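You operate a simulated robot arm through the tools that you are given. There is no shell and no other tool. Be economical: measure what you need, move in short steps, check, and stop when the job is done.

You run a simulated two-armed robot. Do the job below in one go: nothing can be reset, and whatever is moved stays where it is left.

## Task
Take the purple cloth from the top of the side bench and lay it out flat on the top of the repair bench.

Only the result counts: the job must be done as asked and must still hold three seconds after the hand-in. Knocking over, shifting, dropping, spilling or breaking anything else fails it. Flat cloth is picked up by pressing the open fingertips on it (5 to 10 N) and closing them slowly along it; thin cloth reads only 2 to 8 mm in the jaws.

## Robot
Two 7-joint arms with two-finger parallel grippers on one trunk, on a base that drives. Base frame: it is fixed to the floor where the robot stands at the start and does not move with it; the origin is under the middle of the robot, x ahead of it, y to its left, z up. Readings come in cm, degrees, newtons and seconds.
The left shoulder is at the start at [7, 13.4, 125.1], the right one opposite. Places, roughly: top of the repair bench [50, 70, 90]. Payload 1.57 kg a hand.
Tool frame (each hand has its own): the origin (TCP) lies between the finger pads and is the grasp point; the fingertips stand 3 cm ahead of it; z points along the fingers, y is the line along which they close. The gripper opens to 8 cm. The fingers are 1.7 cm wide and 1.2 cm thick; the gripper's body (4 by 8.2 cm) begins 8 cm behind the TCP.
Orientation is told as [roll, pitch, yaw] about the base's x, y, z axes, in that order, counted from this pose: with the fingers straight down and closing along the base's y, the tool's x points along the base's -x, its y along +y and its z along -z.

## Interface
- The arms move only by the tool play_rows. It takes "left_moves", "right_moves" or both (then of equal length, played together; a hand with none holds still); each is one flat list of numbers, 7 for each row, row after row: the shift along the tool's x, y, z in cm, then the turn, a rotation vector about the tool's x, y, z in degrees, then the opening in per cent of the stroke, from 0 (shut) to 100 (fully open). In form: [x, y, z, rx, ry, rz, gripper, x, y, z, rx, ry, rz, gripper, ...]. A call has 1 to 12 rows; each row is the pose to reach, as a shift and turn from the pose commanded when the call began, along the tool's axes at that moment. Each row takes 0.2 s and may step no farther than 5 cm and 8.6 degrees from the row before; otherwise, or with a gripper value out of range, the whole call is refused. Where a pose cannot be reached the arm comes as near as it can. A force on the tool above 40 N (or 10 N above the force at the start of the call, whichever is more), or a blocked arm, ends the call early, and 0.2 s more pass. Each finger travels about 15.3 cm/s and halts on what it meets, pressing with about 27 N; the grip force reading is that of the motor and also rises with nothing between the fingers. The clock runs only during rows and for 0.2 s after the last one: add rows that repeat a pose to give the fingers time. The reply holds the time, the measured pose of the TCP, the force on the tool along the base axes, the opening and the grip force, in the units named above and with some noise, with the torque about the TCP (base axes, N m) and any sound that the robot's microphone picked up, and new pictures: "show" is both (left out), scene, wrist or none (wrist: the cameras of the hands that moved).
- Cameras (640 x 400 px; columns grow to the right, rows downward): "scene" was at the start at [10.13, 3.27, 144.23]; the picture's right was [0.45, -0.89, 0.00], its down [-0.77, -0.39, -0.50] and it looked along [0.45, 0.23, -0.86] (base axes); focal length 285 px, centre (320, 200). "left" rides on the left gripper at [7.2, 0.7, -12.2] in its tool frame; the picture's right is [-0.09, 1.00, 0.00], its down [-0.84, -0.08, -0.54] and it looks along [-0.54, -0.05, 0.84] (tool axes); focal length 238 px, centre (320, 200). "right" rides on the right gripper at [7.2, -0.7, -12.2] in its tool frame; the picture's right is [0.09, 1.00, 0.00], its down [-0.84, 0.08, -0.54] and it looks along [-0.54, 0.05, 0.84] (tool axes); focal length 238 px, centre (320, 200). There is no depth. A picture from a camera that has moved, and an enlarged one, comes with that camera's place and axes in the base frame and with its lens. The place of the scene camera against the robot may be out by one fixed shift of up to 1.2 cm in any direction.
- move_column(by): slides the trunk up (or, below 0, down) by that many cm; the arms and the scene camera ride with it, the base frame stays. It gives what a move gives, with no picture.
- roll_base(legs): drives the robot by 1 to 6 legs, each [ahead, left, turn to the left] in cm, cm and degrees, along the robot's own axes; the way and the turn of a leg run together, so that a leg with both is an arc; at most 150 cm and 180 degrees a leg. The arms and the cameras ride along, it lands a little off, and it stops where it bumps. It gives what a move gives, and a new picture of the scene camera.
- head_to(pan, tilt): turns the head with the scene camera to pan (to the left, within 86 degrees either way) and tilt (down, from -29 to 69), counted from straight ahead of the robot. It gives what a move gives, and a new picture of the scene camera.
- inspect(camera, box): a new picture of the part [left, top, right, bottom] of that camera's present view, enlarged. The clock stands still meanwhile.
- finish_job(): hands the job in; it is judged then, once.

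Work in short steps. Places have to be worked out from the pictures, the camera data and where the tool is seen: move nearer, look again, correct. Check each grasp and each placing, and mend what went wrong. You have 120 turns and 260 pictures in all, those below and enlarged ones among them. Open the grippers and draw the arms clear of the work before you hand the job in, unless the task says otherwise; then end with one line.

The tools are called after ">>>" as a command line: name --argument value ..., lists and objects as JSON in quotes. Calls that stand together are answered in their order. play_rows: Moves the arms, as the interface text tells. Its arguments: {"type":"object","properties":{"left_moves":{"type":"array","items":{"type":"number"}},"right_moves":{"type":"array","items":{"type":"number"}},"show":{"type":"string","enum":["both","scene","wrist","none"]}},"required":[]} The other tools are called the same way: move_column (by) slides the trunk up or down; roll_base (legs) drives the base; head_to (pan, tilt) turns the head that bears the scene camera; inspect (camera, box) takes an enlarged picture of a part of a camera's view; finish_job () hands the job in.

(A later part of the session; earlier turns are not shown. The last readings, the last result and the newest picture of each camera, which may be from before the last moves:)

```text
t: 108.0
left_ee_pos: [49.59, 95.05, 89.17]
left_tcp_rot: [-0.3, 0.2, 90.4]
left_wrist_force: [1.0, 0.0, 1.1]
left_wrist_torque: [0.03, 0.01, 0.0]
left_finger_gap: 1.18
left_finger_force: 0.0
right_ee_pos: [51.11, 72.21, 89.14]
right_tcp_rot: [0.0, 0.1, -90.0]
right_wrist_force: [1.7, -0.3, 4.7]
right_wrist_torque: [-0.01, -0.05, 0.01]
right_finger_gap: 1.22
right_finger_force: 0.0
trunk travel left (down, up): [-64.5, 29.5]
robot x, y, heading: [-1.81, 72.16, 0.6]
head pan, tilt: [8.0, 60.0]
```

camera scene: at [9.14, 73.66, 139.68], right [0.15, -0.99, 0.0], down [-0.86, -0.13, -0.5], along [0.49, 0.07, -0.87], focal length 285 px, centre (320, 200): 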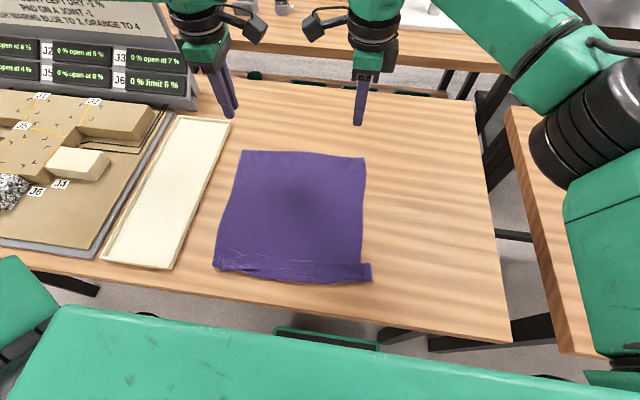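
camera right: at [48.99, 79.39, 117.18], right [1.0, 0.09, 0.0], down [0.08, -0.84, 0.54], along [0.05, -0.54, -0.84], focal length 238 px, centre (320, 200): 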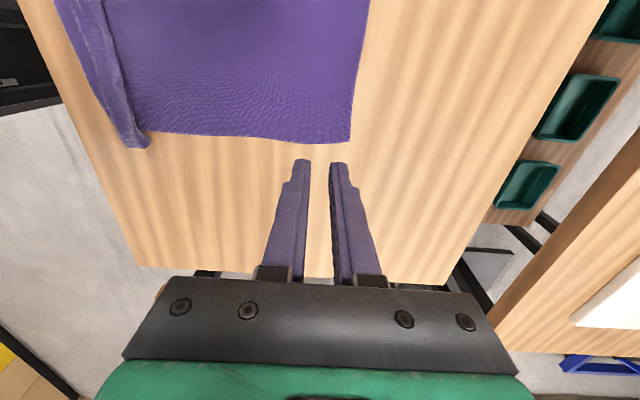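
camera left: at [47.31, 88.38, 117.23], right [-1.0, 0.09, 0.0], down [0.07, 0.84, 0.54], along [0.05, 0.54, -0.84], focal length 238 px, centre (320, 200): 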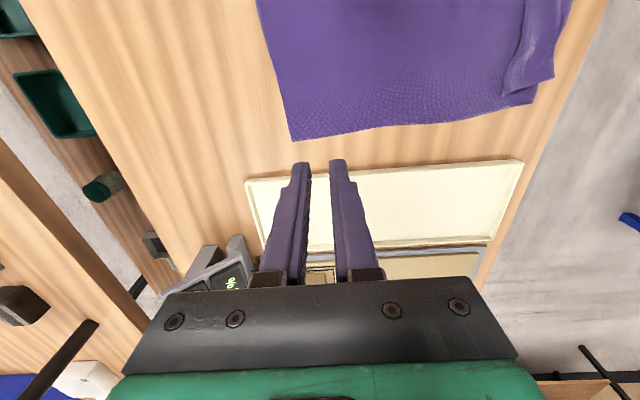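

Right is in contact (5 N). I press left 0.1 more and close both slowly.

>>> play_rows --left_moves '[0, 0, 0.05, 0, 0, 0, 15, 0, 0, 0.11, 0, 0, 0, 15, 0, 0, 0.11, 0, 0, 0, 13, 0, 0, 0.11, 0, 0, 0, 11, 0, 0, 0.11, 0, 0, 0, 9, 0, 0, 0.11, 0, 0, 0, 7, 0, 0, 0.11, 0, 0, 0, 5, 0, 0, 0.11, 0, 0, 0, 3, 0, 0, 0.11, 0, 0, 0, 1, 0, 0, 0.11, 0, 0, 0, 0, 0, 0, 0.11, 0, 0, 0, 0]' --right_moves '[0, 0, 0.03, 0, 0, 0, 15, 0, 0, 0.03, 0, 0, 0, 15, 0, 0, 0.03, 0, 0, 0, 13, 0, 0, 0.03, 0, 0, 0, 11, 0, 0, 0.03, 0, 0, 0, 9, 0, 0, 0.03, 0, 0, 0, 7, 0, 0, 0.03, 0, 0, 0, 5, 0, 0, 0.03, 0, 0, 0, 3, 0, 0, 0.03, 0, 0, 0, 1, 0, 0, 0.03, 0, 0, 0, 0, 0, 0, 0.03, 0, 0, 0, 0]' --show "wrist"

```text
t: 110.4
left_ee_pos: [49.58, 95.02, 89.19]
left_tcp_rot: [-0.4, 0.1, 90.5]
left_wrist_force: [-0.9, -1.0, 10.4]
left_wrist_torque: [-0.02, 0.0, -0.01]
left_finger_gap: 0.0
left_finger_force: 21.1
right_ee_pos: [51.02, 72.16, 89.19]
right_tcp_rot: [0.0, 0.3, -89.9]
right_wrist_force: [-0.2, -0.1, 2.1]
right_wrist_torque: [-0.03, -0.02, 0.02]
right_finger_gap: 0.0
right_finger_force: 21.4
trunk travel left (down, up): [-64.5, 29.5]
robot x, y, heading: [-1.62, 72.77, 0.3]
head pan, tilt: [8.0, 60.0]
camera right: at [50.23, 79.24, 101.36], right [1.0, 0.09, 0.0], down [0.08, -0.84, 0.54], along [0.05, -0.54, -0.84], focal length 238 px, centre (320, 200)
camera left: at [48.87, 87.81, 101.32], right [-1.0, 0.09, -0.01], down [0.07, 0.84, 0.54], along [0.05, 0.54, -0.84], focal length 238 px, centre (320, 200)
```

right: 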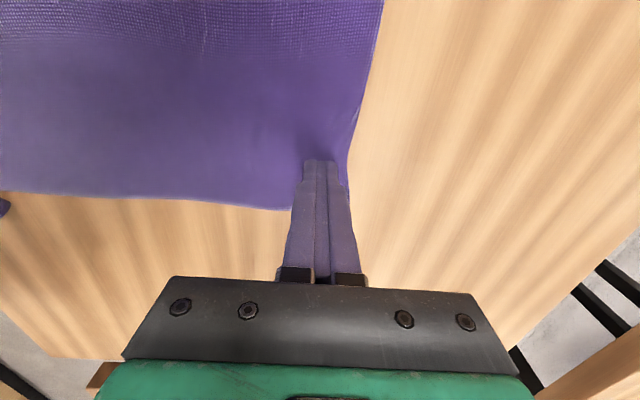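
left: 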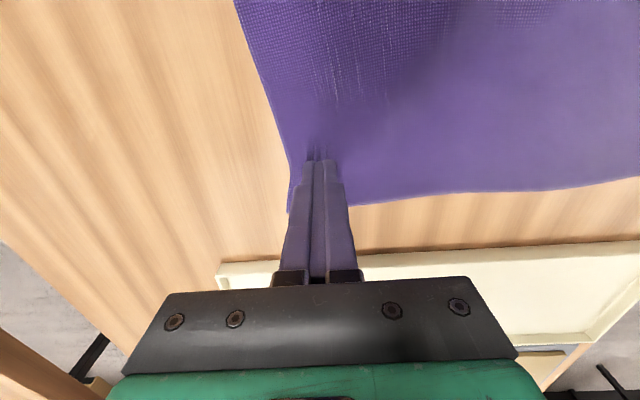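

The small pinch caught nothing. I lift, open to 2.4 cm, shift slightly inward and press at ~8 N.

>>> play_rows --left_moves '[0, 0, -0.8, 0, 0, 0, 0, 0, 0.4, -0.8, 0, 0, 0, 30, 0, 0.4, -0.8, 0, 0, 0, 30, 0, 0.4, -0.3, 0, 0, 0, 30, 0, 0.4, 0, 0, 0, 0, 30, 0, 0.4, 0, 0, 0, 0, 30]' --right_moves '[0, 0, -0.8, 0, 0, 0, 0, 0, -0.4, -0.8, 0, 0, 0, 30, 0, -0.4, -0.8, 0, 0, 0, 30, 0, -0.4, -0.3, 0, 0, 0, 30, 0, -0.4, 0.05, 0, 0, 0, 30, 0, -0.4, 0.05, 0, 0, 0, 30]' --show "wrist"

```text
t: 111.8
left_ee_pos: [49.24, 94.98, 89.12]
left_tcp_rot: [-0.4, 0.2, 90.4]
left_wrist_force: [2.0, 0.8, 6.4]
left_wrist_torque: [0.04, 0.06, 0.0]
left_finger_gap: 2.35
left_finger_force: 0.0
right_ee_pos: [50.71, 72.13, 89.19]
right_tcp_rot: [0.0, 0.1, -89.9]
right_wrist_force: [1.4, 0.3, 8.1]
right_wrist_torque: [-0.01, -0.1, 0.02]
right_finger_gap: 2.42
right_finger_force: 0.2
trunk travel left (down, up): [-64.5, 29.5]
robot x, y, heading: [-1.64, 72.38, 0.5]
head pan, tilt: [8.0, 60.0]
camera right: at [49.88, 79.25, 101.35], right [1.0, 0.09, 0.0], down [0.08, -0.84, 0.54], along [0.05, -0.54, -0.84], focal length 238 px, centre (320, 200)
camera left: at [48.47, 87.81, 101.33], right [-1.0, 0.09, -0.01], down [0.07, 0.84, 0.54], along [0.05, 0.54, -0.84], focal length 238 px, centre (320, 200)
```

right: 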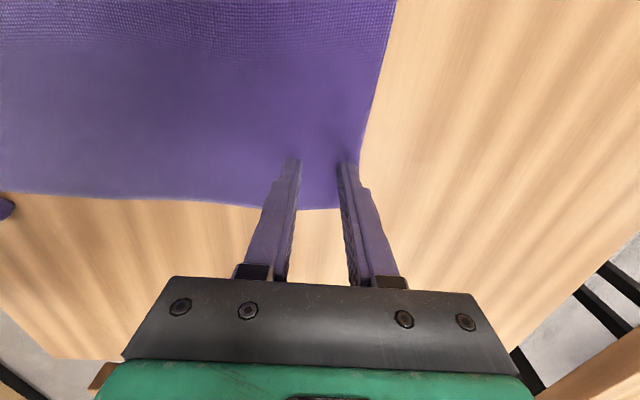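
left: 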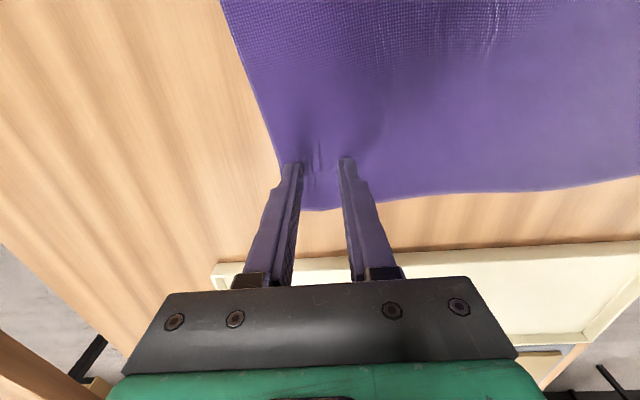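

Forces 6 and 8 N, both tips on cloth. Closing slowly, left with a touch more pressure.

>>> play_rows --left_moves '[0, 0, 0.03, 0, 0, 0, 27, 0, 0, 0.03, 0, 0, 0, 24, 0, 0, 0.03, 0, 0, 0, 21, 0, 0, 0.03, 0, 0, 0, 18, 0, 0, 0.03, 0, 0, 0, 15, 0, 0, 0.03, 0, 0, 0, 12, 0, 0, 0.03, 0, 0, 0, 9, 0, 0, 0.03, 0, 0, 0, 6, 0, 0, 0.03, 0, 0, 0, 3, 0, 0, 0.03, 0, 0, 0, 0, 0, 0, 0.03, 0, 0, 0, 0]' --right_moves '[0, 0, 0, 0, 0, 0, 27, 0, 0, 0, 0, 0, 0, 24, 0, 0, 0, 0, 0, 0, 21, 0, 0, 0, 0, 0, 0, 18, 0, 0, 0, 0, 0, 0, 15, 0, 0, 0, 0, 0, 0, 12, 0, 0, 0, 0, 0, 0, 9, 0, 0, 0, 0, 0, 0, 6, 0, 0, 0, 0, 0, 0, 3, 0, 0, 0, 0, 0, 0, 0, 0, 0, 0, 0, 0, 0, 0]' --show "wrist"

```text
t: 114.2
left_ee_pos: [49.08, 94.97, 89.07]
left_tcp_rot: [-0.4, 0.1, 90.3]
left_wrist_force: [-0.6, -0.1, 4.6]
left_wrist_torque: [0.07, 0.03, 0.02]
left_finger_gap: 0.0
left_finger_force: 21.4
right_ee_pos: [50.67, 72.08, 89.12]
right_tcp_rot: [0.1, 0.2, -89.9]
right_wrist_force: [2.2, 0.3, 12.0]
right_wrist_torque: [-0.06, -0.1, 0.02]
right_finger_gap: 0.0
right_finger_force: 21.2
trunk travel left (down, up): [-64.5, 29.5]
robot x, y, heading: [-1.48, 72.28, 0.3]
head pan, tilt: [8.0, 60.0]
camera right: at [49.8, 79.25, 101.35], right [1.0, 0.09, 0.0], down [0.08, -0.84, 0.54], along [0.05, -0.54, -0.84], focal length 238 px, centre (320, 200)
camera left: at [48.41, 87.82, 101.32], right [-1.0, 0.09, -0.01], down [0.07, 0.84, 0.54], along [0.05, 0.54, -0.84], focal length 238 px, centre (320, 200)
```

right: 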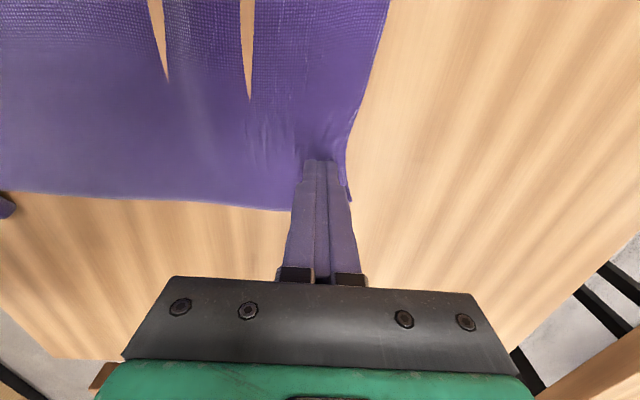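
left: 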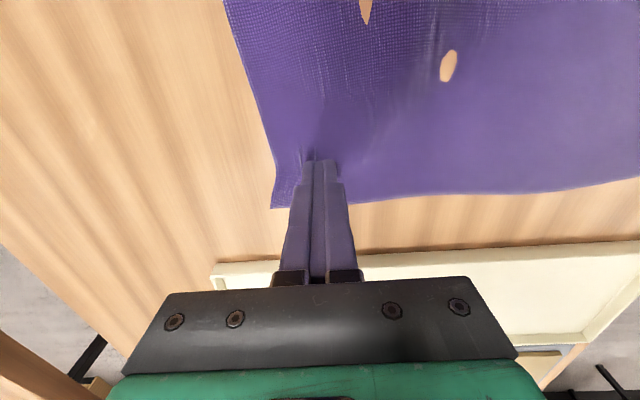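

Still slipped. I repeat with the opening that worked before (3.2 cm), pressing ~10–12 N and slightly further inward.

>>> play_rows --left_moves '[0, 0, -0.8, 0, 0, 0, 0, 0, 0.7, -0.8, 0, 0, 0, 40, 0, 0.7, -0.8, 0, 0, 0, 40, 0, 0.7, -0.3, 0, 0, 0, 40, 0, 0.7, 0.03, 0, 0, 0, 40, 0, 0.7, 0.03, 0, 0, 0, 40]' --right_moves '[0, 0, -0.8, 0, 0, 0, 0, 0, -0.7, -0.8, 0, 0, 0, 40, 0, -0.7, -0.8, 0, 0, 0, 40, 0, -0.7, -0.3, 0, 0, 0, 40, 0, -0.7, 0.03, 0, 0, 0, 40, 0, -0.7, 0.03, 0, 0, 0, 40]' --show "none"

>>> play_rows --left_moves '[0, 0, 0, 0, 0, 0, 36, 0, 0, 0, 0, 0, 0, 32, 0, 0, 0, 0, 0, 0, 28, 0, 0, 0, 0, 0, 0, 24, 0, 0, 0, 0, 0, 0, 20, 0, 0, 0, 0, 0, 0, 16, 0, 0, 0, 0, 0, 0, 12, 0, 0, 0, 0, 0, 0, 8, 0, 0, 0, 0, 0, 0, 4, 0, 0, 0, 0, 0, 0, 0, 0, 0, 0, 0, 0, 0, 0]' --right_moves '[0, 0, 0, 0, 0, 0, 36, 0, 0, 0, 0, 0, 0, 32, 0, 0, 0, 0, 0, 0, 28, 0, 0, 0, 0, 0, 0, 24, 0, 0, 0, 0, 0, 0, 20, 0, 0, 0, 0, 0, 0, 16, 0, 0, 0, 0, 0, 0, 12, 0, 0, 0, 0, 0, 0, 8, 0, 0, 0, 0, 0, 0, 4, 0, 0, 0, 0, 0, 0, 0, 0, 0, 0, 0, 0, 0, 0]' --show "wrist"

```text
t: 115.6
left_ee_pos: [48.52, 95.08, 89.04]
left_tcp_rot: [-0.5, 0.2, 90.4]
left_wrist_force: [1.4, 0.8, 10.3]
left_wrist_torque: [0.1, 0.19, -0.07]
left_finger_gap: 3.09
left_finger_force: 0.1
right_ee_pos: [49.88, 72.08, 89.05]
right_tcp_rot: [0.1, 0.2, -89.8]
right_wrist_force: [0.7, -0.4, 6.0]
right_wrist_torque: [-0.02, -0.09, 0.02]
right_finger_gap: 3.23
right_finger_force: 0.8
trunk travel left (down, up): [-64.5, 29.5]
robot x, y, heading: [-1.7, 72.18, 0.0]
head pan, tilt: [8.0, 60.0]
```

```text
t: 118.0
left_ee_pos: [48.29, 94.99, 89.16]
left_tcp_rot: [-0.5, 0.2, 90.4]
left_wrist_force: [-2.2, -0.4, 11.0]
left_wrist_torque: [0.04, 0.12, 0.05]
left_finger_gap: 0.0
left_finger_force: 21.2
right_ee_pos: [49.75, 72.04, 89.06]
right_tcp_rot: [0.1, 0.2, -89.9]
right_wrist_force: [0.5, 0.1, 5.8]
right_wrist_torque: [-0.07, -0.05, -0.01]
right_finger_gap: 0.22
right_finger_force: 23.8
trunk travel left (down, up): [-64.5, 29.5]
robot x, y, heading: [-1.98, 72.59, 0.4]
head pan, tilt: [8.0, 60.0]
camera right: at [49.05, 79.18, 101.35], right [1.0, 0.09, 0.0], down [0.08, -0.84, 0.54], along [0.05, -0.54, -0.84], focal length 238 px, centre (320, 200)
camera left: at [47.61, 87.83, 101.31], right [-1.0, 0.09, -0.01], down [0.07, 0.84, 0.54], along [0.05, 0.54, -0.84], focal length 238 px, centre (320, 200)
```

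right: 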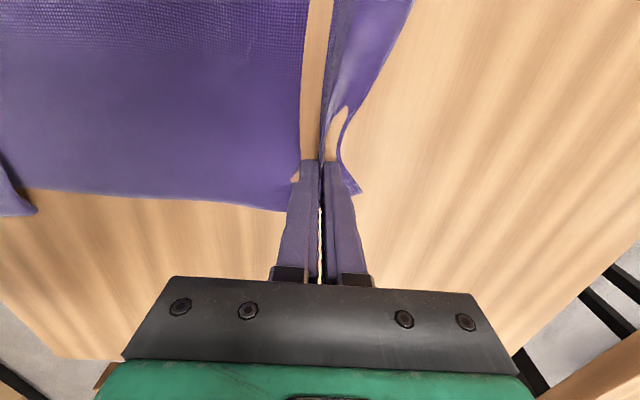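
left: 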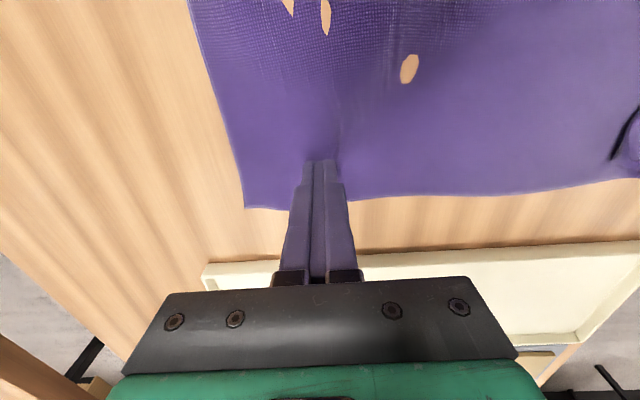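

Right has it (0.22 cm). I retry left only: 45 % opening, 0.8 cm inward, ~8 N.

>>> play_rows --left_moves '[0, 0, -0.8, 0, 0, 0, 0, 0.8, 0.4, -0.8, 0, 0, 0, 48, 0.8, 0.4, -0.8, 0, 0, 0, 48, 0.8, 0.4, -0.3, 0, 0, 0, 48, 0.8, 0.4, -0.02, 0, 0, 0, 48, 0.8, 0.4, -0.02, 0, 0, 0, 48]' --show "none"

>>> play_rows --left_moves '[0, 0, 0, 0, 0, 0, 44, 0, 0, 0, 0, 0, 0, 40, 0, 0, 0, 0, 0, 0, 36, 0, 0, 0, 0, 0, 0, 32, 0, 0, 0, 0, 0, 0, 28, 0, 0, 0, 0, 0, 0, 24, 0, 0, 0, 0, 0, 0, 20, 0, 0, 0, 0, 0, 0, 16, 0, 0, 0, 0, 0, 0, 12, 0, 0, 0, 0, 0, 0, 8, 0, 0, 0, 0, 0, 0, 4, 0, 0, 0, 0, 0, 0, 0]' --show "wrist"

```text
t: 119.4
left_ee_pos: [48.0, 94.29, 89.12]
left_tcp_rot: [-0.5, 0.1, 90.4]
left_wrist_force: [-2.3, 0.0, 7.5]
left_wrist_torque: [0.07, 0.24, 0.01]
left_finger_gap: 3.92
left_finger_force: 0.7
right_ee_pos: [49.94, 72.08, 89.23]
right_tcp_rot: [0.2, 0.2, -90.0]
right_wrist_force: [3.4, -0.4, 11.6]
right_wrist_torque: [-0.08, -0.09, 0.0]
right_finger_gap: 0.19
right_finger_force: 23.2
trunk travel left (down, up): [-64.5, 29.5]
robot x, y, heading: [-1.47, 72.55, 0.5]
head pan, tilt: [8.0, 60.0]
```

```text
t: 122.0
left_ee_pos: [48.0, 94.11, 89.05]
left_tcp_rot: [-0.4, 0.1, 90.4]
left_wrist_force: [-0.5, 0.0, 12.0]
left_wrist_torque: [0.08, 0.11, 0.02]
left_finger_gap: 0.2
left_finger_force: 23.3
right_ee_pos: [49.81, 72.1, 89.24]
right_tcp_rot: [0.1, 0.2, -90.0]
right_wrist_force: [2.3, -0.3, 9.6]
right_wrist_torque: [-0.01, -0.05, -0.01]
right_finger_gap: 0.21
right_finger_force: 23.6
trunk travel left (down, up): [-64.5, 29.5]
robot x, y, heading: [-1.85, 72.3, 0.3]
head pan, tilt: [8.0, 60.0]
camera left: at [47.32, 86.97, 101.31], right [-1.0, 0.09, -0.01], down [0.07, 0.84, 0.54], along [0.05, 0.54, -0.84], focal length 238 px, centre (320, 200)
```

left: 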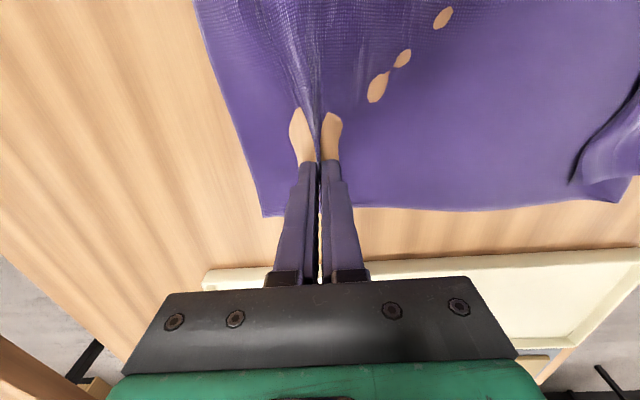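

Both grip (0.20/0.21 cm). I lift with the column and look whether the folded near end unrolls.

>>> move_column --by 15

>>> move_column --by 14.5

>>> play_rows --left_moves '[0, 0, -2, 0, 0, 0, 0, 0, 0, -4, 0, 0, 0, 0, 0, 0, -6, 0, 0, 0, 0, 0, 0, -8, 0, 0, 0, 0, 0, 0, -8, 0, 0, 0, 0]' --right_moves '[0, 0, -2, 0, 0, 0, 0, 0, 0, -4, 0, 0, 0, 0, 0, 0, -6, 0, 0, 0, 0, 0, 0, -8, 0, 0, 0, 0, 0, 0, -8, 0, 0, 0, 0]' --show "scene"

```text
t: 123.8
left_ee_pos: [48.23, 94.27, 103.88]
left_tcp_rot: [-0.3, 0.2, 90.4]
left_wrist_force: [0.5, 0.3, 0.1]
left_wrist_torque: [-0.03, 0.02, -0.02]
left_finger_gap: 0.21
left_finger_force: 23.8
right_ee_pos: [49.98, 72.15, 104.05]
right_tcp_rot: [-0.1, 0.1, -89.9]
right_wrist_force: [1.2, 0.1, 0.2]
right_wrist_torque: [0.0, 0.01, 0.0]
right_finger_gap: 0.18
right_finger_force: 23.3
trunk travel left (down, up): [-79.5, 14.5]
robot x, y, heading: [-1.61, 72.25, 0.3]
head pan, tilt: [8.0, 60.0]
```

```text
t: 125.5
left_ee_pos: [48.27, 94.15, 118.56]
left_tcp_rot: [-0.3, 0.2, 90.4]
left_wrist_force: [0.3, 1.1, -0.5]
left_wrist_torque: [0.03, 0.03, -0.02]
left_finger_gap: 0.2
left_finger_force: 23.7
right_ee_pos: [50.08, 72.13, 118.43]
right_tcp_rot: [-0.1, 0.1, -89.9]
right_wrist_force: [0.6, 0.5, 0.4]
right_wrist_torque: [-0.02, 0.02, 0.02]
right_finger_gap: 0.21
right_finger_force: 23.5
trunk travel left (down, up): [-94.0, 0.0]
robot x, y, heading: [-1.65, 72.8, 0.2]
head pan, tilt: [8.0, 60.0]
```

```text
t: 126.7
left_ee_pos: [48.33, 94.29, 126.27]
left_tcp_rot: [-0.3, 0.2, 90.4]
left_wrist_force: [0.7, -0.9, -0.2]
left_wrist_torque: [-0.02, -0.02, 0.01]
left_finger_gap: 0.2
left_finger_force: 23.9
right_ee_pos: [50.01, 71.94, 126.65]
right_tcp_rot: [-0.1, 0.1, -89.9]
right_wrist_force: [1.2, 0.5, -0.3]
right_wrist_torque: [0.01, 0.01, 0.01]
right_finger_gap: 0.21
right_finger_force: 23.5
trunk travel left (down, up): [-94.0, 0.0]
robot x, y, heading: [-1.83, 72.13, 0.3]
head pan, tilt: [8.0, 60.0]
camera scene: at [9.09, 73.63, 155.69], right [0.15, -0.99, 0.0], down [-0.86, -0.13, -0.5], along [0.49, 0.07, -0.87], focal length 285 px, centre (320, 200)
```

scene: 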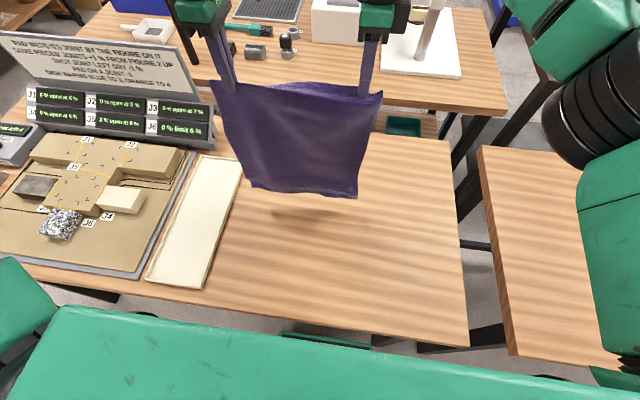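

Let me zoom on the hem to see whether the fold is out.

>>> inspect --camera "scene" --box '[200, 70, 400, 220]'

```text
2.67 times, centred on (300, 145) of scene
camera zoom: at [9.09, 73.63, 155.69], right [0.15, -0.99, 0.0], down [-0.86, -0.13, -0.5], along [0.49, 0.07, -0.87], focal length 759 px, centre (373, 347)
```

zoom: 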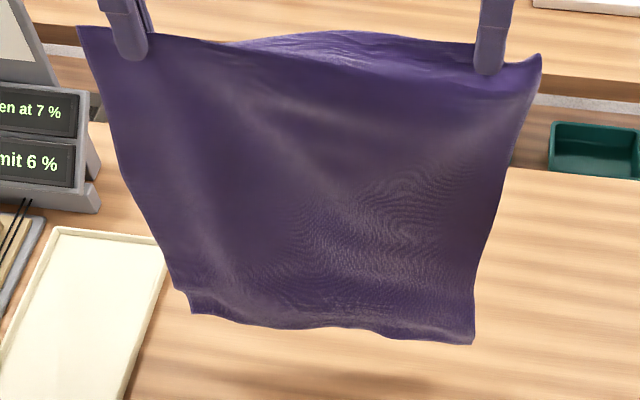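

The near fold has come out completely. I spread the hands a little, pull the arms in 5 cm, and roll back 20 cm so the hem will land near x≈24.

>>> play_rows --left_moves '[-0.2, 2, 0, 0, 0, 0, 0, -0.4, 4, -0.5, 0, 0, 0, 0, -0.4, 4.7, -1, 0, 0, 0, 0, -0.4, 4.7, -1, 0, 0, 0, 0]' --right_moves '[-0.2, -2, 0, 0, 0, 0, 0, -0.4, -4, -0.5, 0, 0, 0, 0, -0.4, -6, -1, 0, 0, 0, 0, -0.4, -6, -1, 0, 0, 0, 0]' --show "none"

>>> roll_base --legs '[[-20, 0, 0]]'

```text
t: 127.7
left_ee_pos: [43.62, 94.68, 127.34]
left_tcp_rot: [-0.2, 0.2, 90.4]
left_wrist_force: [0.1, -7.4, 0.8]
left_wrist_torque: [-0.16, -0.01, 0.0]
left_finger_gap: 0.23
left_finger_force: 22.9
right_ee_pos: [44.18, 71.71, 127.71]
right_tcp_rot: [-0.1, 0.2, -89.9]
right_wrist_force: [-0.4, 7.0, -0.1]
right_wrist_torque: [0.19, 0.0, -0.04]
right_finger_gap: 0.21
right_finger_force: 23.8
trunk travel left (down, up): [-94.0, 0.0]
robot x, y, heading: [-1.57, 72.32, 0.2]
head pan, tilt: [8.0, 60.0]
```

```text
t: 129.3
left_ee_pos: [24.18, 94.61, 127.24]
left_tcp_rot: [0.1, 0.2, 90.4]
left_wrist_force: [1.2, -6.8, 0.6]
left_wrist_torque: [-0.22, 0.03, -0.02]
left_finger_gap: 0.22
left_finger_force: 23.4
right_ee_pos: [24.82, 71.51, 127.55]
right_tcp_rot: [-0.3, 0.2, -90.0]
right_wrist_force: [0.3, 7.6, -0.5]
right_wrist_torque: [0.18, 0.01, -0.02]
right_finger_gap: 0.22
right_finger_force: 23.7
trunk travel left (down, up): [-94.0, 0.0]
robot x, y, heading: [-21.26, 72.11, 0.4]
head pan, tilt: [8.0, 60.0]
camera scene: at [-10.07, 73.52, 155.64], right [0.15, -0.99, 0.0], down [-0.86, -0.13, -0.5], along [0.49, 0.07, -0.87], focal length 285 px, centre (320, 200)
```

scene: 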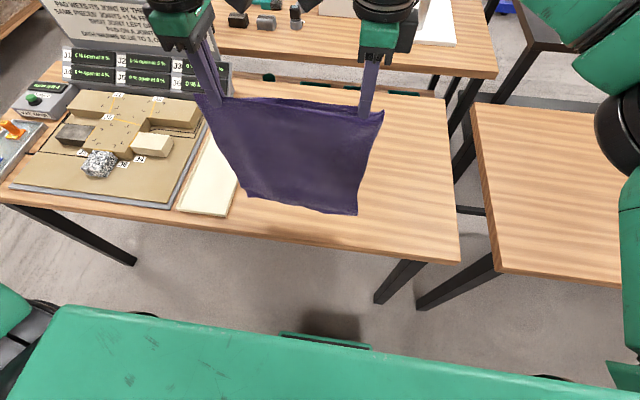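

Positioned. I ease the tension and sweep forward and down so the hem lands trailing towards me.

>>> play_rows --left_moves '[0.15, 0, 0, 0, 0, 0, 0, 0.15, 0, 0, 0, 0, 0, 0, 0.15, -1, 1, 0, 0, 0, 0, 0.15, -3.5, 3, 0, 0, 0, 0, 0.15, -6.5, 6, 0, 0, 0, 0, 0.15, -9, 9, 0, 0, 0, 0, 0.15, -10, 11, 0, 0, 0, 0, 0.15, -10, 11, 0, 0, 0, 0]' --right_moves '[0.15, 0, 0, 0, 0, 0, 0, 0.15, 0, 0, 0, 0, 0, 0, 0.15, 1, 1, 0, 0, 0, 0, 0.15, 3.5, 3, 0, 0, 0, 0, 0.15, 6.5, 6, 0, 0, 0, 0, 0.15, 9, 9, 0, 0, 0, 0, 0.15, 10, 11, 0, 0, 0, 0, 0.15, 10, 11, 0, 0, 0, 0]' --show "both"

```text
t: 131.1
left_ee_pos: [33.76, 94.46, 116.31]
left_tcp_rot: [-0.4, 0.2, 90.4]
left_wrist_force: [-0.2, -4.9, -0.5]
left_wrist_torque: [-0.1, -0.01, -0.02]
left_finger_gap: 0.18
left_finger_force: 23.6
right_ee_pos: [34.29, 71.77, 116.64]
right_tcp_rot: [0.0, 0.1, -89.8]
right_wrist_force: [1.2, 4.4, -0.4]
right_wrist_torque: [0.14, 0.03, 0.01]
right_finger_gap: 0.2
right_finger_force: 23.7
trunk travel left (down, up): [-94.0, 0.0]
robot x, y, heading: [-21.69, 72.28, 0.5]
head pan, tilt: [8.0, 60.0]
camera scene: at [-10.76, 73.43, 155.7], right [0.15, -0.99, 0.0], down [-0.86, -0.13, -0.5], along [0.5, 0.07, -0.87], focal length 285 px, centre (320, 200)
camera right: at [33.64, 78.78, 128.92], right [1.0, 0.09, 0.0], down [0.08, -0.84, 0.54], along [0.05, -0.54, -0.84], focal length 238 px, centre (320, 200)
camera left: at [33.04, 87.28, 128.54], right [-1.0, 0.09, -0.01], down [0.07, 0.84, 0.54], along [0.05, 0.54, -0.84], focal length 238 px, centre (320, 200)
```

scene: 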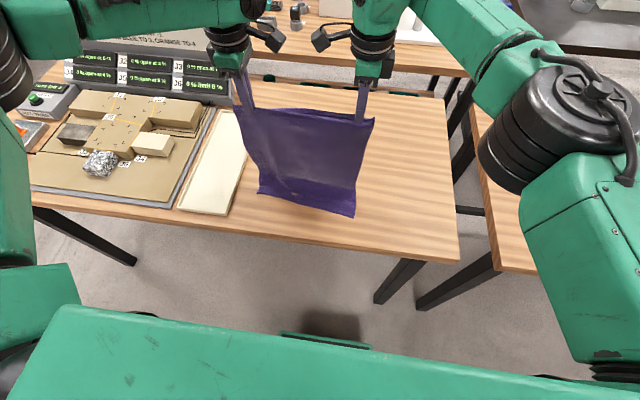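
right: 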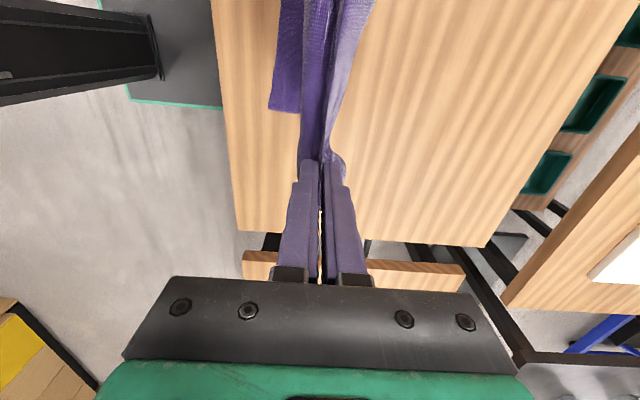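
left: 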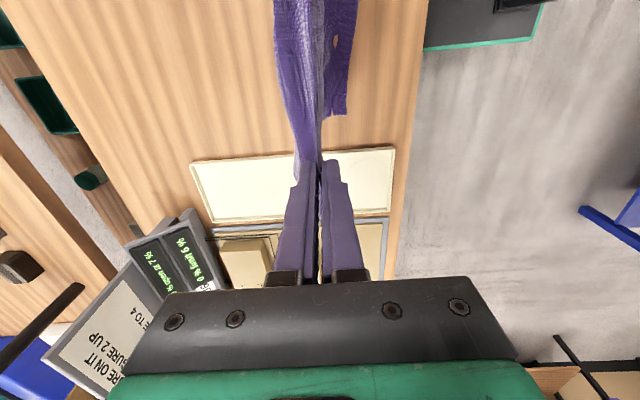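

Hem corners landed at x≈26 and 30, trailing correctly. Now alternating 5 cm drops and 5 cm forward rolls.

>>> move_column --by -5

>>> roll_base --legs '[[5, 0, 0]]'

>>> move_column --by -5

>>> roll_base --legs '[[5, 0, 0]]'

>>> move_column --by -5

>>> roll_base --legs '[[5, 0, 0]]'

```text
t: 132.0
left_ee_pos: [33.75, 94.66, 111.36]
left_tcp_rot: [-0.3, 0.2, 90.4]
left_wrist_force: [0.3, -4.5, -0.9]
left_wrist_torque: [-0.12, -0.01, -0.01]
left_finger_gap: 0.19
left_finger_force: 23.7
right_ee_pos: [34.47, 71.65, 111.62]
right_tcp_rot: [-0.1, 0.1, -89.9]
right_wrist_force: [0.7, 4.0, -0.5]
right_wrist_torque: [0.14, 0.02, 0.01]
right_finger_gap: 0.2
right_finger_force: 23.6
trunk travel left (down, up): [-89.0, 5.0]
robot x, y, heading: [-21.4, 72.17, 0.3]
head pan, tilt: [8.0, 60.0]
```

```text
t: 132.9
left_ee_pos: [37.94, 94.69, 111.87]
left_tcp_rot: [-1.0, 0.2, 90.4]
left_wrist_force: [-0.4, -4.2, -0.7]
left_wrist_torque: [-0.1, -0.09, 0.02]
left_finger_gap: 0.16
left_finger_force: 23.8
right_ee_pos: [38.61, 71.79, 112.22]
right_tcp_rot: [0.4, 0.2, -89.8]
right_wrist_force: [-0.1, 4.7, 0.0]
right_wrist_torque: [0.15, -0.1, 0.01]
right_finger_gap: 0.23
right_finger_force: 23.9
trunk travel left (down, up): [-89.0, 5.0]
robot x, y, heading: [-16.77, 72.05, 0.4]
head pan, tilt: [8.0, 60.0]
camera scene: at [-6.92, 73.52, 150.79], right [0.15, -0.99, 0.0], down [-0.85, -0.13, -0.51], along [0.5, 0.07, -0.86], focal length 285 px, centre (320, 200)
```

scene: 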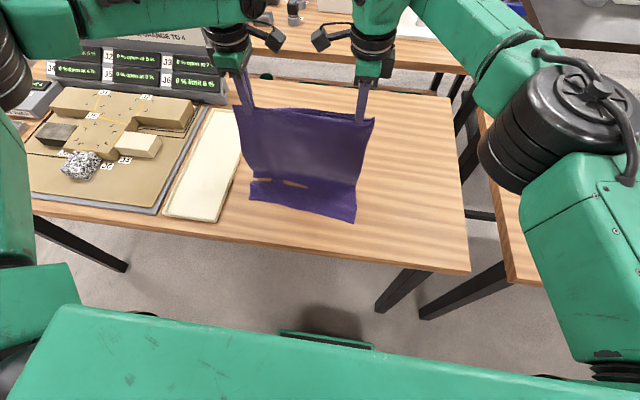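

```text
t: 133.8
left_ee_pos: [38.84, 94.65, 106.26]
left_tcp_rot: [-0.4, 0.2, 90.4]
left_wrist_force: [0.0, -4.2, -0.5]
left_wrist_torque: [-0.12, 0.07, 0.03]
left_finger_gap: 0.2
left_finger_force: 23.6
right_ee_pos: [39.48, 71.76, 106.53]
right_tcp_rot: [-0.1, 0.2, -89.8]
right_wrist_force: [-0.2, 3.1, -0.7]
right_wrist_torque: [0.1, 0.01, -0.01]
right_finger_gap: 0.21
right_finger_force: 23.4
trunk travel left (down, up): [-84.0, 10.0]
robot x, y, heading: [-16.61, 72.36, 0.6]
head pan, tilt: [8.0, 60.0]
```

```text
t: 134.8
left_ee_pos: [43.02, 94.57, 106.8]
left_tcp_rot: [-0.8, 0.2, 90.6]
left_wrist_force: [-0.6, -3.6, 1.1]
left_wrist_torque: [-0.07, -0.09, 0.02]
left_finger_gap: 0.19
left_finger_force: 23.3
right_ee_pos: [43.6, 71.82, 107.08]
right_tcp_rot: [0.5, 0.2, -89.8]
right_wrist_force: [-1.0, 3.5, -0.7]
right_wrist_torque: [0.07, -0.05, 0.01]
right_finger_gap: 0.2
right_finger_force: 23.7
trunk travel left (down, up): [-84.0, 10.0]
robot x, y, heading: [-11.49, 72.38, 0.5]
head pan, tilt: [8.0, 60.0]
camera scene: at [-1.84, 73.57, 145.78], right [0.15, -0.99, 0.0], down [-0.85, -0.13, -0.51], along [0.5, 0.07, -0.86], focal length 285 px, centre (320, 200)
```

scene: 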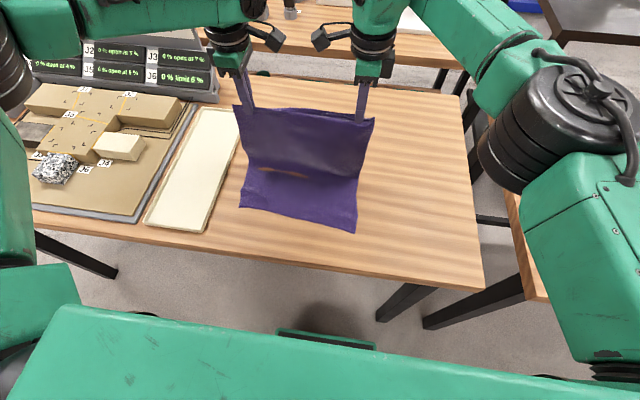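

```text
t: 135.7
left_ee_pos: [43.76, 94.67, 101.24]
left_tcp_rot: [-0.3, 0.3, 90.5]
left_wrist_force: [-0.1, -2.9, 0.0]
left_wrist_torque: [-0.07, 0.01, -0.01]
left_finger_gap: 0.22
left_finger_force: 23.5
right_ee_pos: [44.42, 71.93, 101.73]
right_tcp_rot: [-0.1, 0.1, -89.7]
right_wrist_force: [-0.2, 3.1, -1.0]
right_wrist_torque: [0.06, 0.04, -0.02]
right_finger_gap: 0.23
right_finger_force: 23.9
trunk travel left (down, up): [-79.0, 15.0]
robot x, y, heading: [-11.3, 72.18, 0.7]
head pan, tilt: [8.0, 60.0]
```

```text
t: 136.6
left_ee_pos: [48.05, 94.76, 101.67]
left_tcp_rot: [-0.7, 0.1, 90.5]
left_wrist_force: [-1.0, -2.9, 0.1]
left_wrist_torque: [-0.09, -0.05, 0.03]
left_finger_gap: 0.21
left_finger_force: 23.5
right_ee_pos: [48.76, 71.98, 102.01]
right_tcp_rot: [0.2, 0.3, -89.6]
right_wrist_force: [0.6, 3.6, 0.2]
right_wrist_torque: [0.08, -0.03, 0.02]
right_finger_gap: 0.19
right_finger_force: 23.6
trunk travel left (down, up): [-79.0, 15.0]
robot x, y, heading: [-6.27, 72.74, 0.7]
head pan, tilt: [8.0, 60.0]
camera scene: at [3.46, 73.62, 140.76], right [0.15, -0.99, 0.0], down [-0.85, -0.13, -0.5], along [0.5, 0.07, -0.86], focal length 285 px, centre (320, 200)
```

scene: 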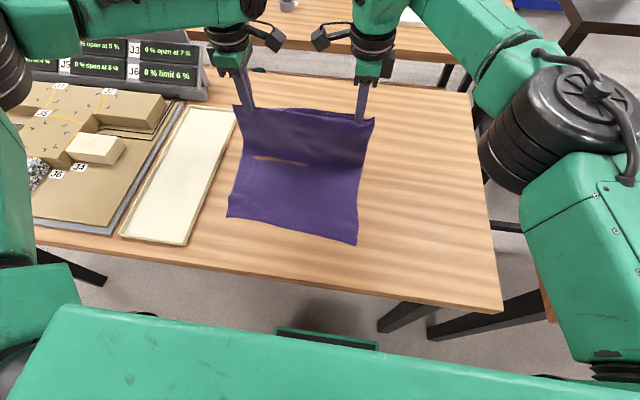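

Laying beautifully. One more step, then I'll finish with the arms.

>>> move_column --by -5

>>> roll_base --legs '[[6, 0, 0]]'

>>> move_column --by -2

>>> inspect --camera "right" --box '[0, 0, 640, 400]'

```text
t: 137.5
left_ee_pos: [48.6, 94.69, 96.4]
left_tcp_rot: [-0.5, 0.2, 90.5]
left_wrist_force: [-0.3, -2.7, -0.1]
left_wrist_torque: [-0.12, 0.0, 0.0]
left_finger_gap: 0.19
left_finger_force: 23.1
right_ee_pos: [49.24, 72.03, 96.75]
right_tcp_rot: [0.0, 0.2, -89.7]
right_wrist_force: [-1.4, 2.8, 0.0]
right_wrist_torque: [0.05, 0.03, 0.0]
right_finger_gap: 0.18
right_finger_force: 23.3
trunk travel left (down, up): [-74.0, 20.0]
robot x, y, heading: [-6.33, 72.35, 0.3]
head pan, tilt: [8.0, 60.0]
```

```text
t: 138.5
left_ee_pos: [54.38, 94.81, 96.48]
left_tcp_rot: [-0.6, 0.1, 90.4]
left_wrist_force: [0.2, -3.9, 0.4]
left_wrist_torque: [-0.09, -0.05, 0.0]
left_finger_gap: 0.2
left_finger_force: 23.6
right_ee_pos: [54.99, 72.08, 96.99]
right_tcp_rot: [0.1, 0.2, -89.7]
right_wrist_force: [0.5, 4.0, 0.1]
right_wrist_torque: [0.04, 0.02, 0.01]
right_finger_gap: 0.2
right_finger_force: 24.1
trunk travel left (down, up): [-74.0, 20.0]
robot x, y, heading: [-0.83, 72.8, 0.7]
head pan, tilt: [8.0, 60.0]
camera scene: at [9.73, 73.68, 135.73], right [0.15, -0.99, 0.0], down [-0.86, -0.13, -0.5], along [0.5, 0.07, -0.86], focal length 285 px, centre (320, 200)
```

scene: 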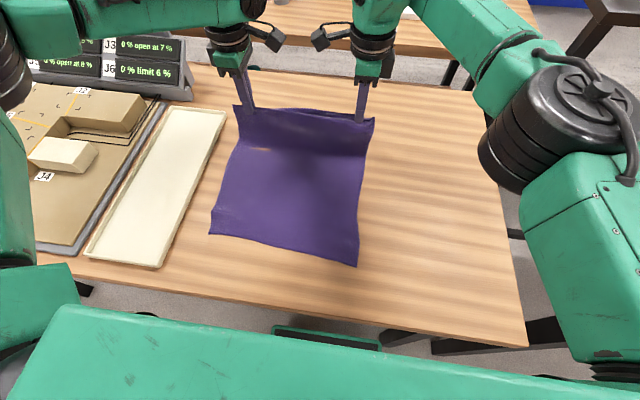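

```text
t: 139.2
left_ee_pos: [54.63, 94.72, 94.27]
left_tcp_rot: [-0.5, 0.3, 90.4]
left_wrist_force: [-0.2, -2.4, 0.0]
left_wrist_torque: [-0.07, 0.0, 0.01]
left_finger_gap: 0.22
left_finger_force: 23.4
right_ee_pos: [55.37, 71.98, 94.64]
right_tcp_rot: [-0.1, 0.2, -89.7]
right_wrist_force: [0.4, 3.0, 0.9]
right_wrist_torque: [0.02, 0.03, 0.02]
right_finger_gap: 0.2
right_finger_force: 24.0
trunk travel left (down, up): [-72.0, 22.0]
robot x, y, heading: [-0.53, 72.11, 0.5]
head pan, tilt: [8.0, 60.0]
```

```text
1.00 times, centred on (320, 200) of right
camera zoom: at [54.55, 79.17, 106.93], right [1.0, 0.1, 0.0], down [0.08, -0.84, 0.54], along [0.05, -0.54, -0.84], focal length 238 px, centre (320, 200)
```

zoom: 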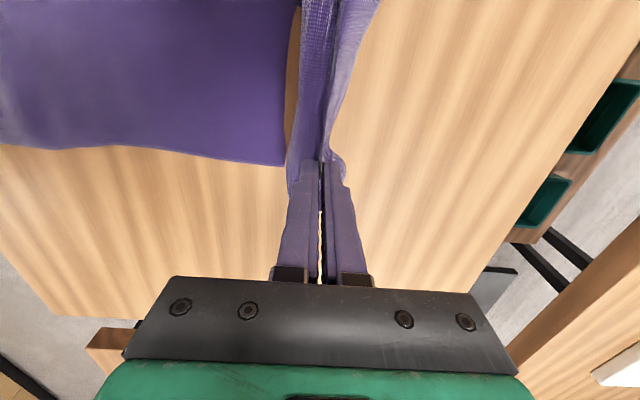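

Flap hangs on the far side as intended. I move forward 4 cm, then lower with a slight backward motion.

>>> play_rows --left_moves '[0, -1.3, 0, 0, 0, 0, 0, 0, -2.7, 0, 0, 0, 0, 0, 0, -4, 0, 0, 0, 0, 0, 0, -4, 1, 0, 0, 0, 0, 0, -3.5, 2, 0, 0, 0, 0, 0, -3, 3, 0, 0, 0, 0, 0, -2.5, 4, 0, 0, 0, 0, 0, -2.2, 4.6, 0, 0, 0, 0]' --right_moves '[0, 1.3, 0, 0, 0, 0, 0, 0, 2.7, 0, 0, 0, 0, 0, 0, 4, 0, 0, 0, 0, 0, 0, 4, 1, 0, 0, 0, 0, 0, 3.5, 2, 0, 0, 0, 0, 0, 3, 3, 0, 0, 0, 0, 0, 2.5, 4, 0, 0, 0, 0, 0, 2.2, 4.9, 0, 0, 0, 0]' --show "both"

```text
t: 141.0
left_ee_pos: [53.93, 95.82, 90.85]
left_tcp_rot: [-0.5, 0.4, 90.4]
left_wrist_force: [2.0, -21.2, -1.7]
left_wrist_torque: [-0.57, -0.02, 0.01]
left_finger_gap: 0.22
left_finger_force: 23.5
left hand out of reach, approached as far as the arm can: row 1, 2, 3, 4, 5, 6, 7, 8
right_ee_pos: [55.88, 71.81, 90.27]
right_tcp_rot: [0.0, 0.5, -89.6]
right_wrist_force: [-2.5, 21.5, 0.9]
right_wrist_torque: [0.6, 0.03, -0.01]
right_finger_gap: 0.19
right_finger_force: 23.7
right hand out of reach, approached as far as the arm can: row 2, 3, 4, 5, 6, 7, 8
trunk travel left (down, up): [-72.0, 22.0]
robot x, y, heading: [-0.79, 72.34, 0.7]
head pan, tilt: [8.0, 60.0]
camera scene: at [10.12, 73.59, 133.7], right [0.15, -0.99, 0.0], down [-0.86, -0.13, -0.5], along [0.49, 0.07, -0.87], focal length 285 px, centre (320, 200)
camera right: at [55.03, 78.93, 102.53], right [1.0, 0.1, 0.0], down [0.08, -0.84, 0.53], along [0.05, -0.53, -0.85], focal length 238 px, centre (320, 200)
camera left: at [53.18, 88.61, 103.09], right [-1.0, 0.08, -0.01], down [0.07, 0.84, 0.54], along [0.05, 0.54, -0.84], focal length 238 px, centre (320, 200)
```

scene: 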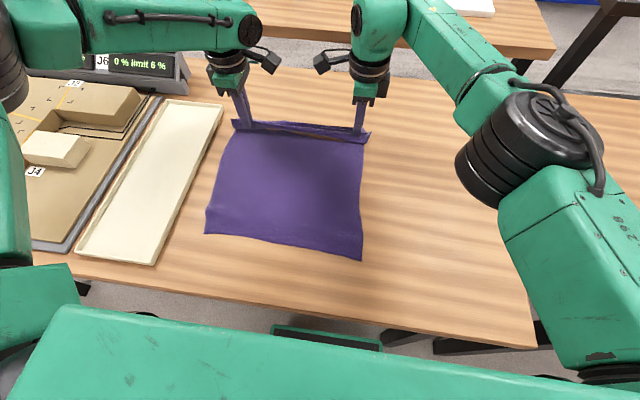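
right: 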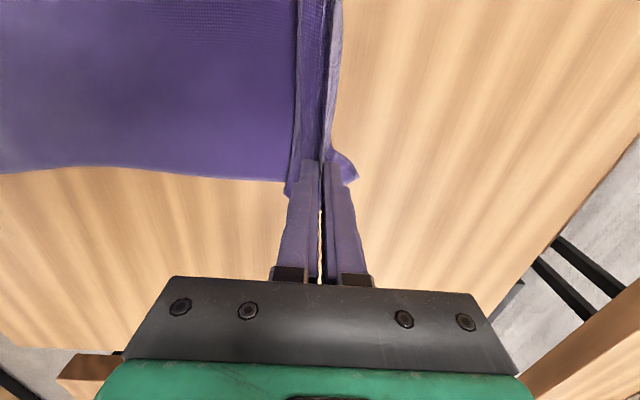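
left: 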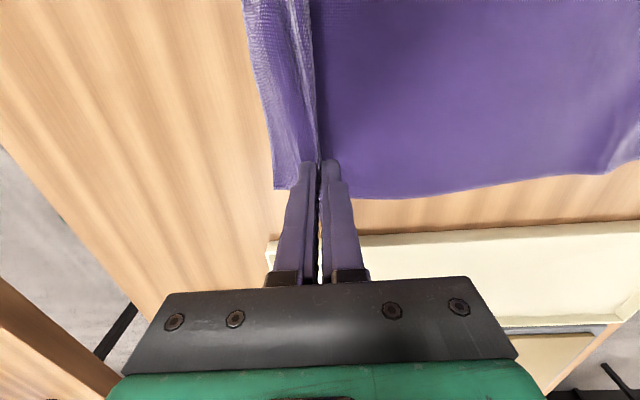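

Tension is 21 N sideways, so I relax it, lower 0.9 cm, then open slowly and lift.

>>> play_rows --left_moves '[0.4, 0, 0, 0, 0, 0, 0, 0.8, 0, 0.4, 0, 0, 0, 0, 0.8, 0, 0.9, 0, 0, 0, 0, 0.8, 0, 1.1, 0, 0, 0, 0]' --right_moves '[0.1, 0, 0, 0, 0, 0, 0, 0.2, 0, 0.2, 0, 0, 0, 0, 0.2, 0, 0.4, 0, 0, 0, 0, 0.2, 0, 0.6, 0, 0, 0, 0]' --show "none"

>>> play_rows --left_moves '[0, 0, 0, 0, 0, 0, 3, 0, 0, 0, 0, 0, 0, 6, 0, 0, 0, 0, 0, 0, 10, 0, 0, 0, 0, 0, 0, 14, 0, 0, 0, 0, 0, 0, 20, 0, 0, 0, 0, 0, 0, 28, 0, 0, 0, 0, 0, 0, 36, 0, 0, -0.5, 0, 0, 0, 36, 0, 0, -2, 0, 0, 0, 36, 0, 0, -5, 0, 0, 0, 36, 0, 0, -8, 0, 0, 0, 36]' --right_moves '[0, 0, 0, 0, 0, 0, 3, 0, 0, 0, 0, 0, 0, 6, 0, 0, 0, 0, 0, 0, 10, 0, 0, 0, 0, 0, 0, 14, 0, 0, 0, 0, 0, 0, 20, 0, 0, 0, 0, 0, 0, 28, 0, 0, 0, 0, 0, 0, 36, 0, 0, -0.5, 0, 0, 0, 36, 0, 0, -2, 0, 0, 0, 36, 0, 0, -5, 0, 0, 0, 36, 0, 0, -8, 0, 0, 0, 36]' --show "both"

```text
t: 142.0
left_ee_pos: [53.4, 95.18, 90.16]
left_tcp_rot: [-0.6, 0.2, 90.5]
left_wrist_force: [0.9, -8.6, 0.3]
left_wrist_torque: [-0.25, 0.0, 0.0]
left_finger_gap: 0.2
left_finger_force: 24.4
left hand out of reach, approached as far as the arm can: row 2, 3, 4
right_ee_pos: [55.86, 71.9, 89.59]
right_tcp_rot: [0.0, 0.2, -89.8]
right_wrist_force: [-0.6, 8.3, 0.3]
right_wrist_torque: [0.27, 0.03, 0.04]
right_finger_gap: 0.22
right_finger_force: 23.1
trunk travel left (down, up): [-72.0, 22.0]
robot x, y, heading: [-0.48, 72.49, 0.6]
head pan, tilt: [8.0, 60.0]
```

```text
t: 144.4
left_ee_pos: [53.36, 95.15, 98.39]
left_tcp_rot: [-0.6, 0.2, 90.5]
left_wrist_force: [-0.6, -0.6, 0.7]
left_wrist_torque: [-0.01, -0.03, -0.01]
left_finger_gap: 2.88
left_finger_force: 0.1
right_ee_pos: [55.84, 71.89, 97.63]
right_tcp_rot: [0.0, 0.1, -89.6]
right_wrist_force: [0.0, -0.1, 1.0]
right_wrist_torque: [-0.02, 0.01, -0.01]
right_finger_gap: 2.86
right_finger_force: 0.0
trunk travel left (down, up): [-72.0, 22.0]
robot x, y, heading: [-0.66, 72.33, 0.6]
head pan, tilt: [8.0, 60.0]
camera scene: at [10.03, 73.69, 133.69], right [0.15, -0.99, 0.0], down [-0.86, -0.13, -0.5], along [0.5, 0.07, -0.87], focal length 285 px, centre (320, 200)
camera right: at [55.12, 79.02, 109.91], right [1.0, 0.1, 0.0], down [0.08, -0.84, 0.54], along [0.05, -0.54, -0.84], focal length 238 px, centre (320, 200)
camera left: at [52.56, 88.01, 110.43], right [-1.0, 0.08, -0.01], down [0.07, 0.84, 0.54], along [0.05, 0.54, -0.84], focal length 238 px, centre (320, 200)
```

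scene: 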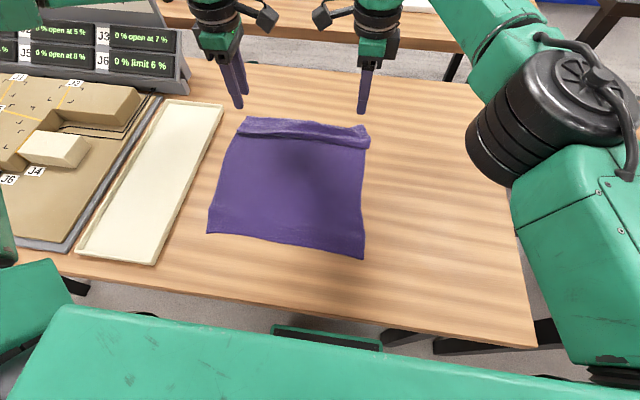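
right: 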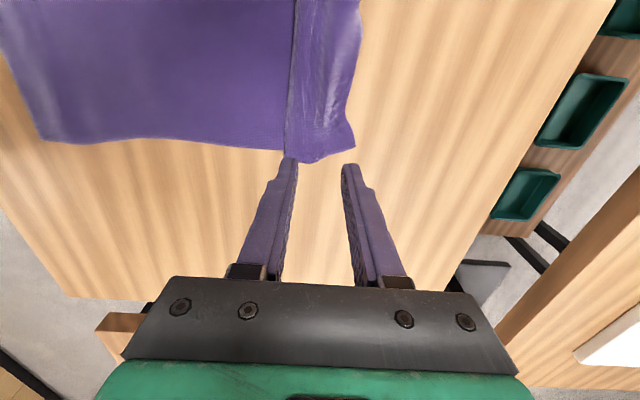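
left: 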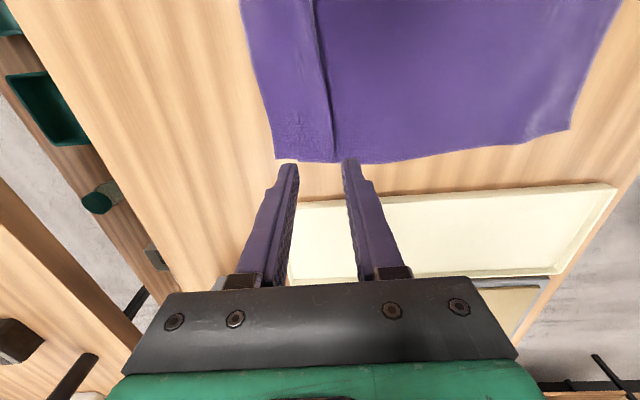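

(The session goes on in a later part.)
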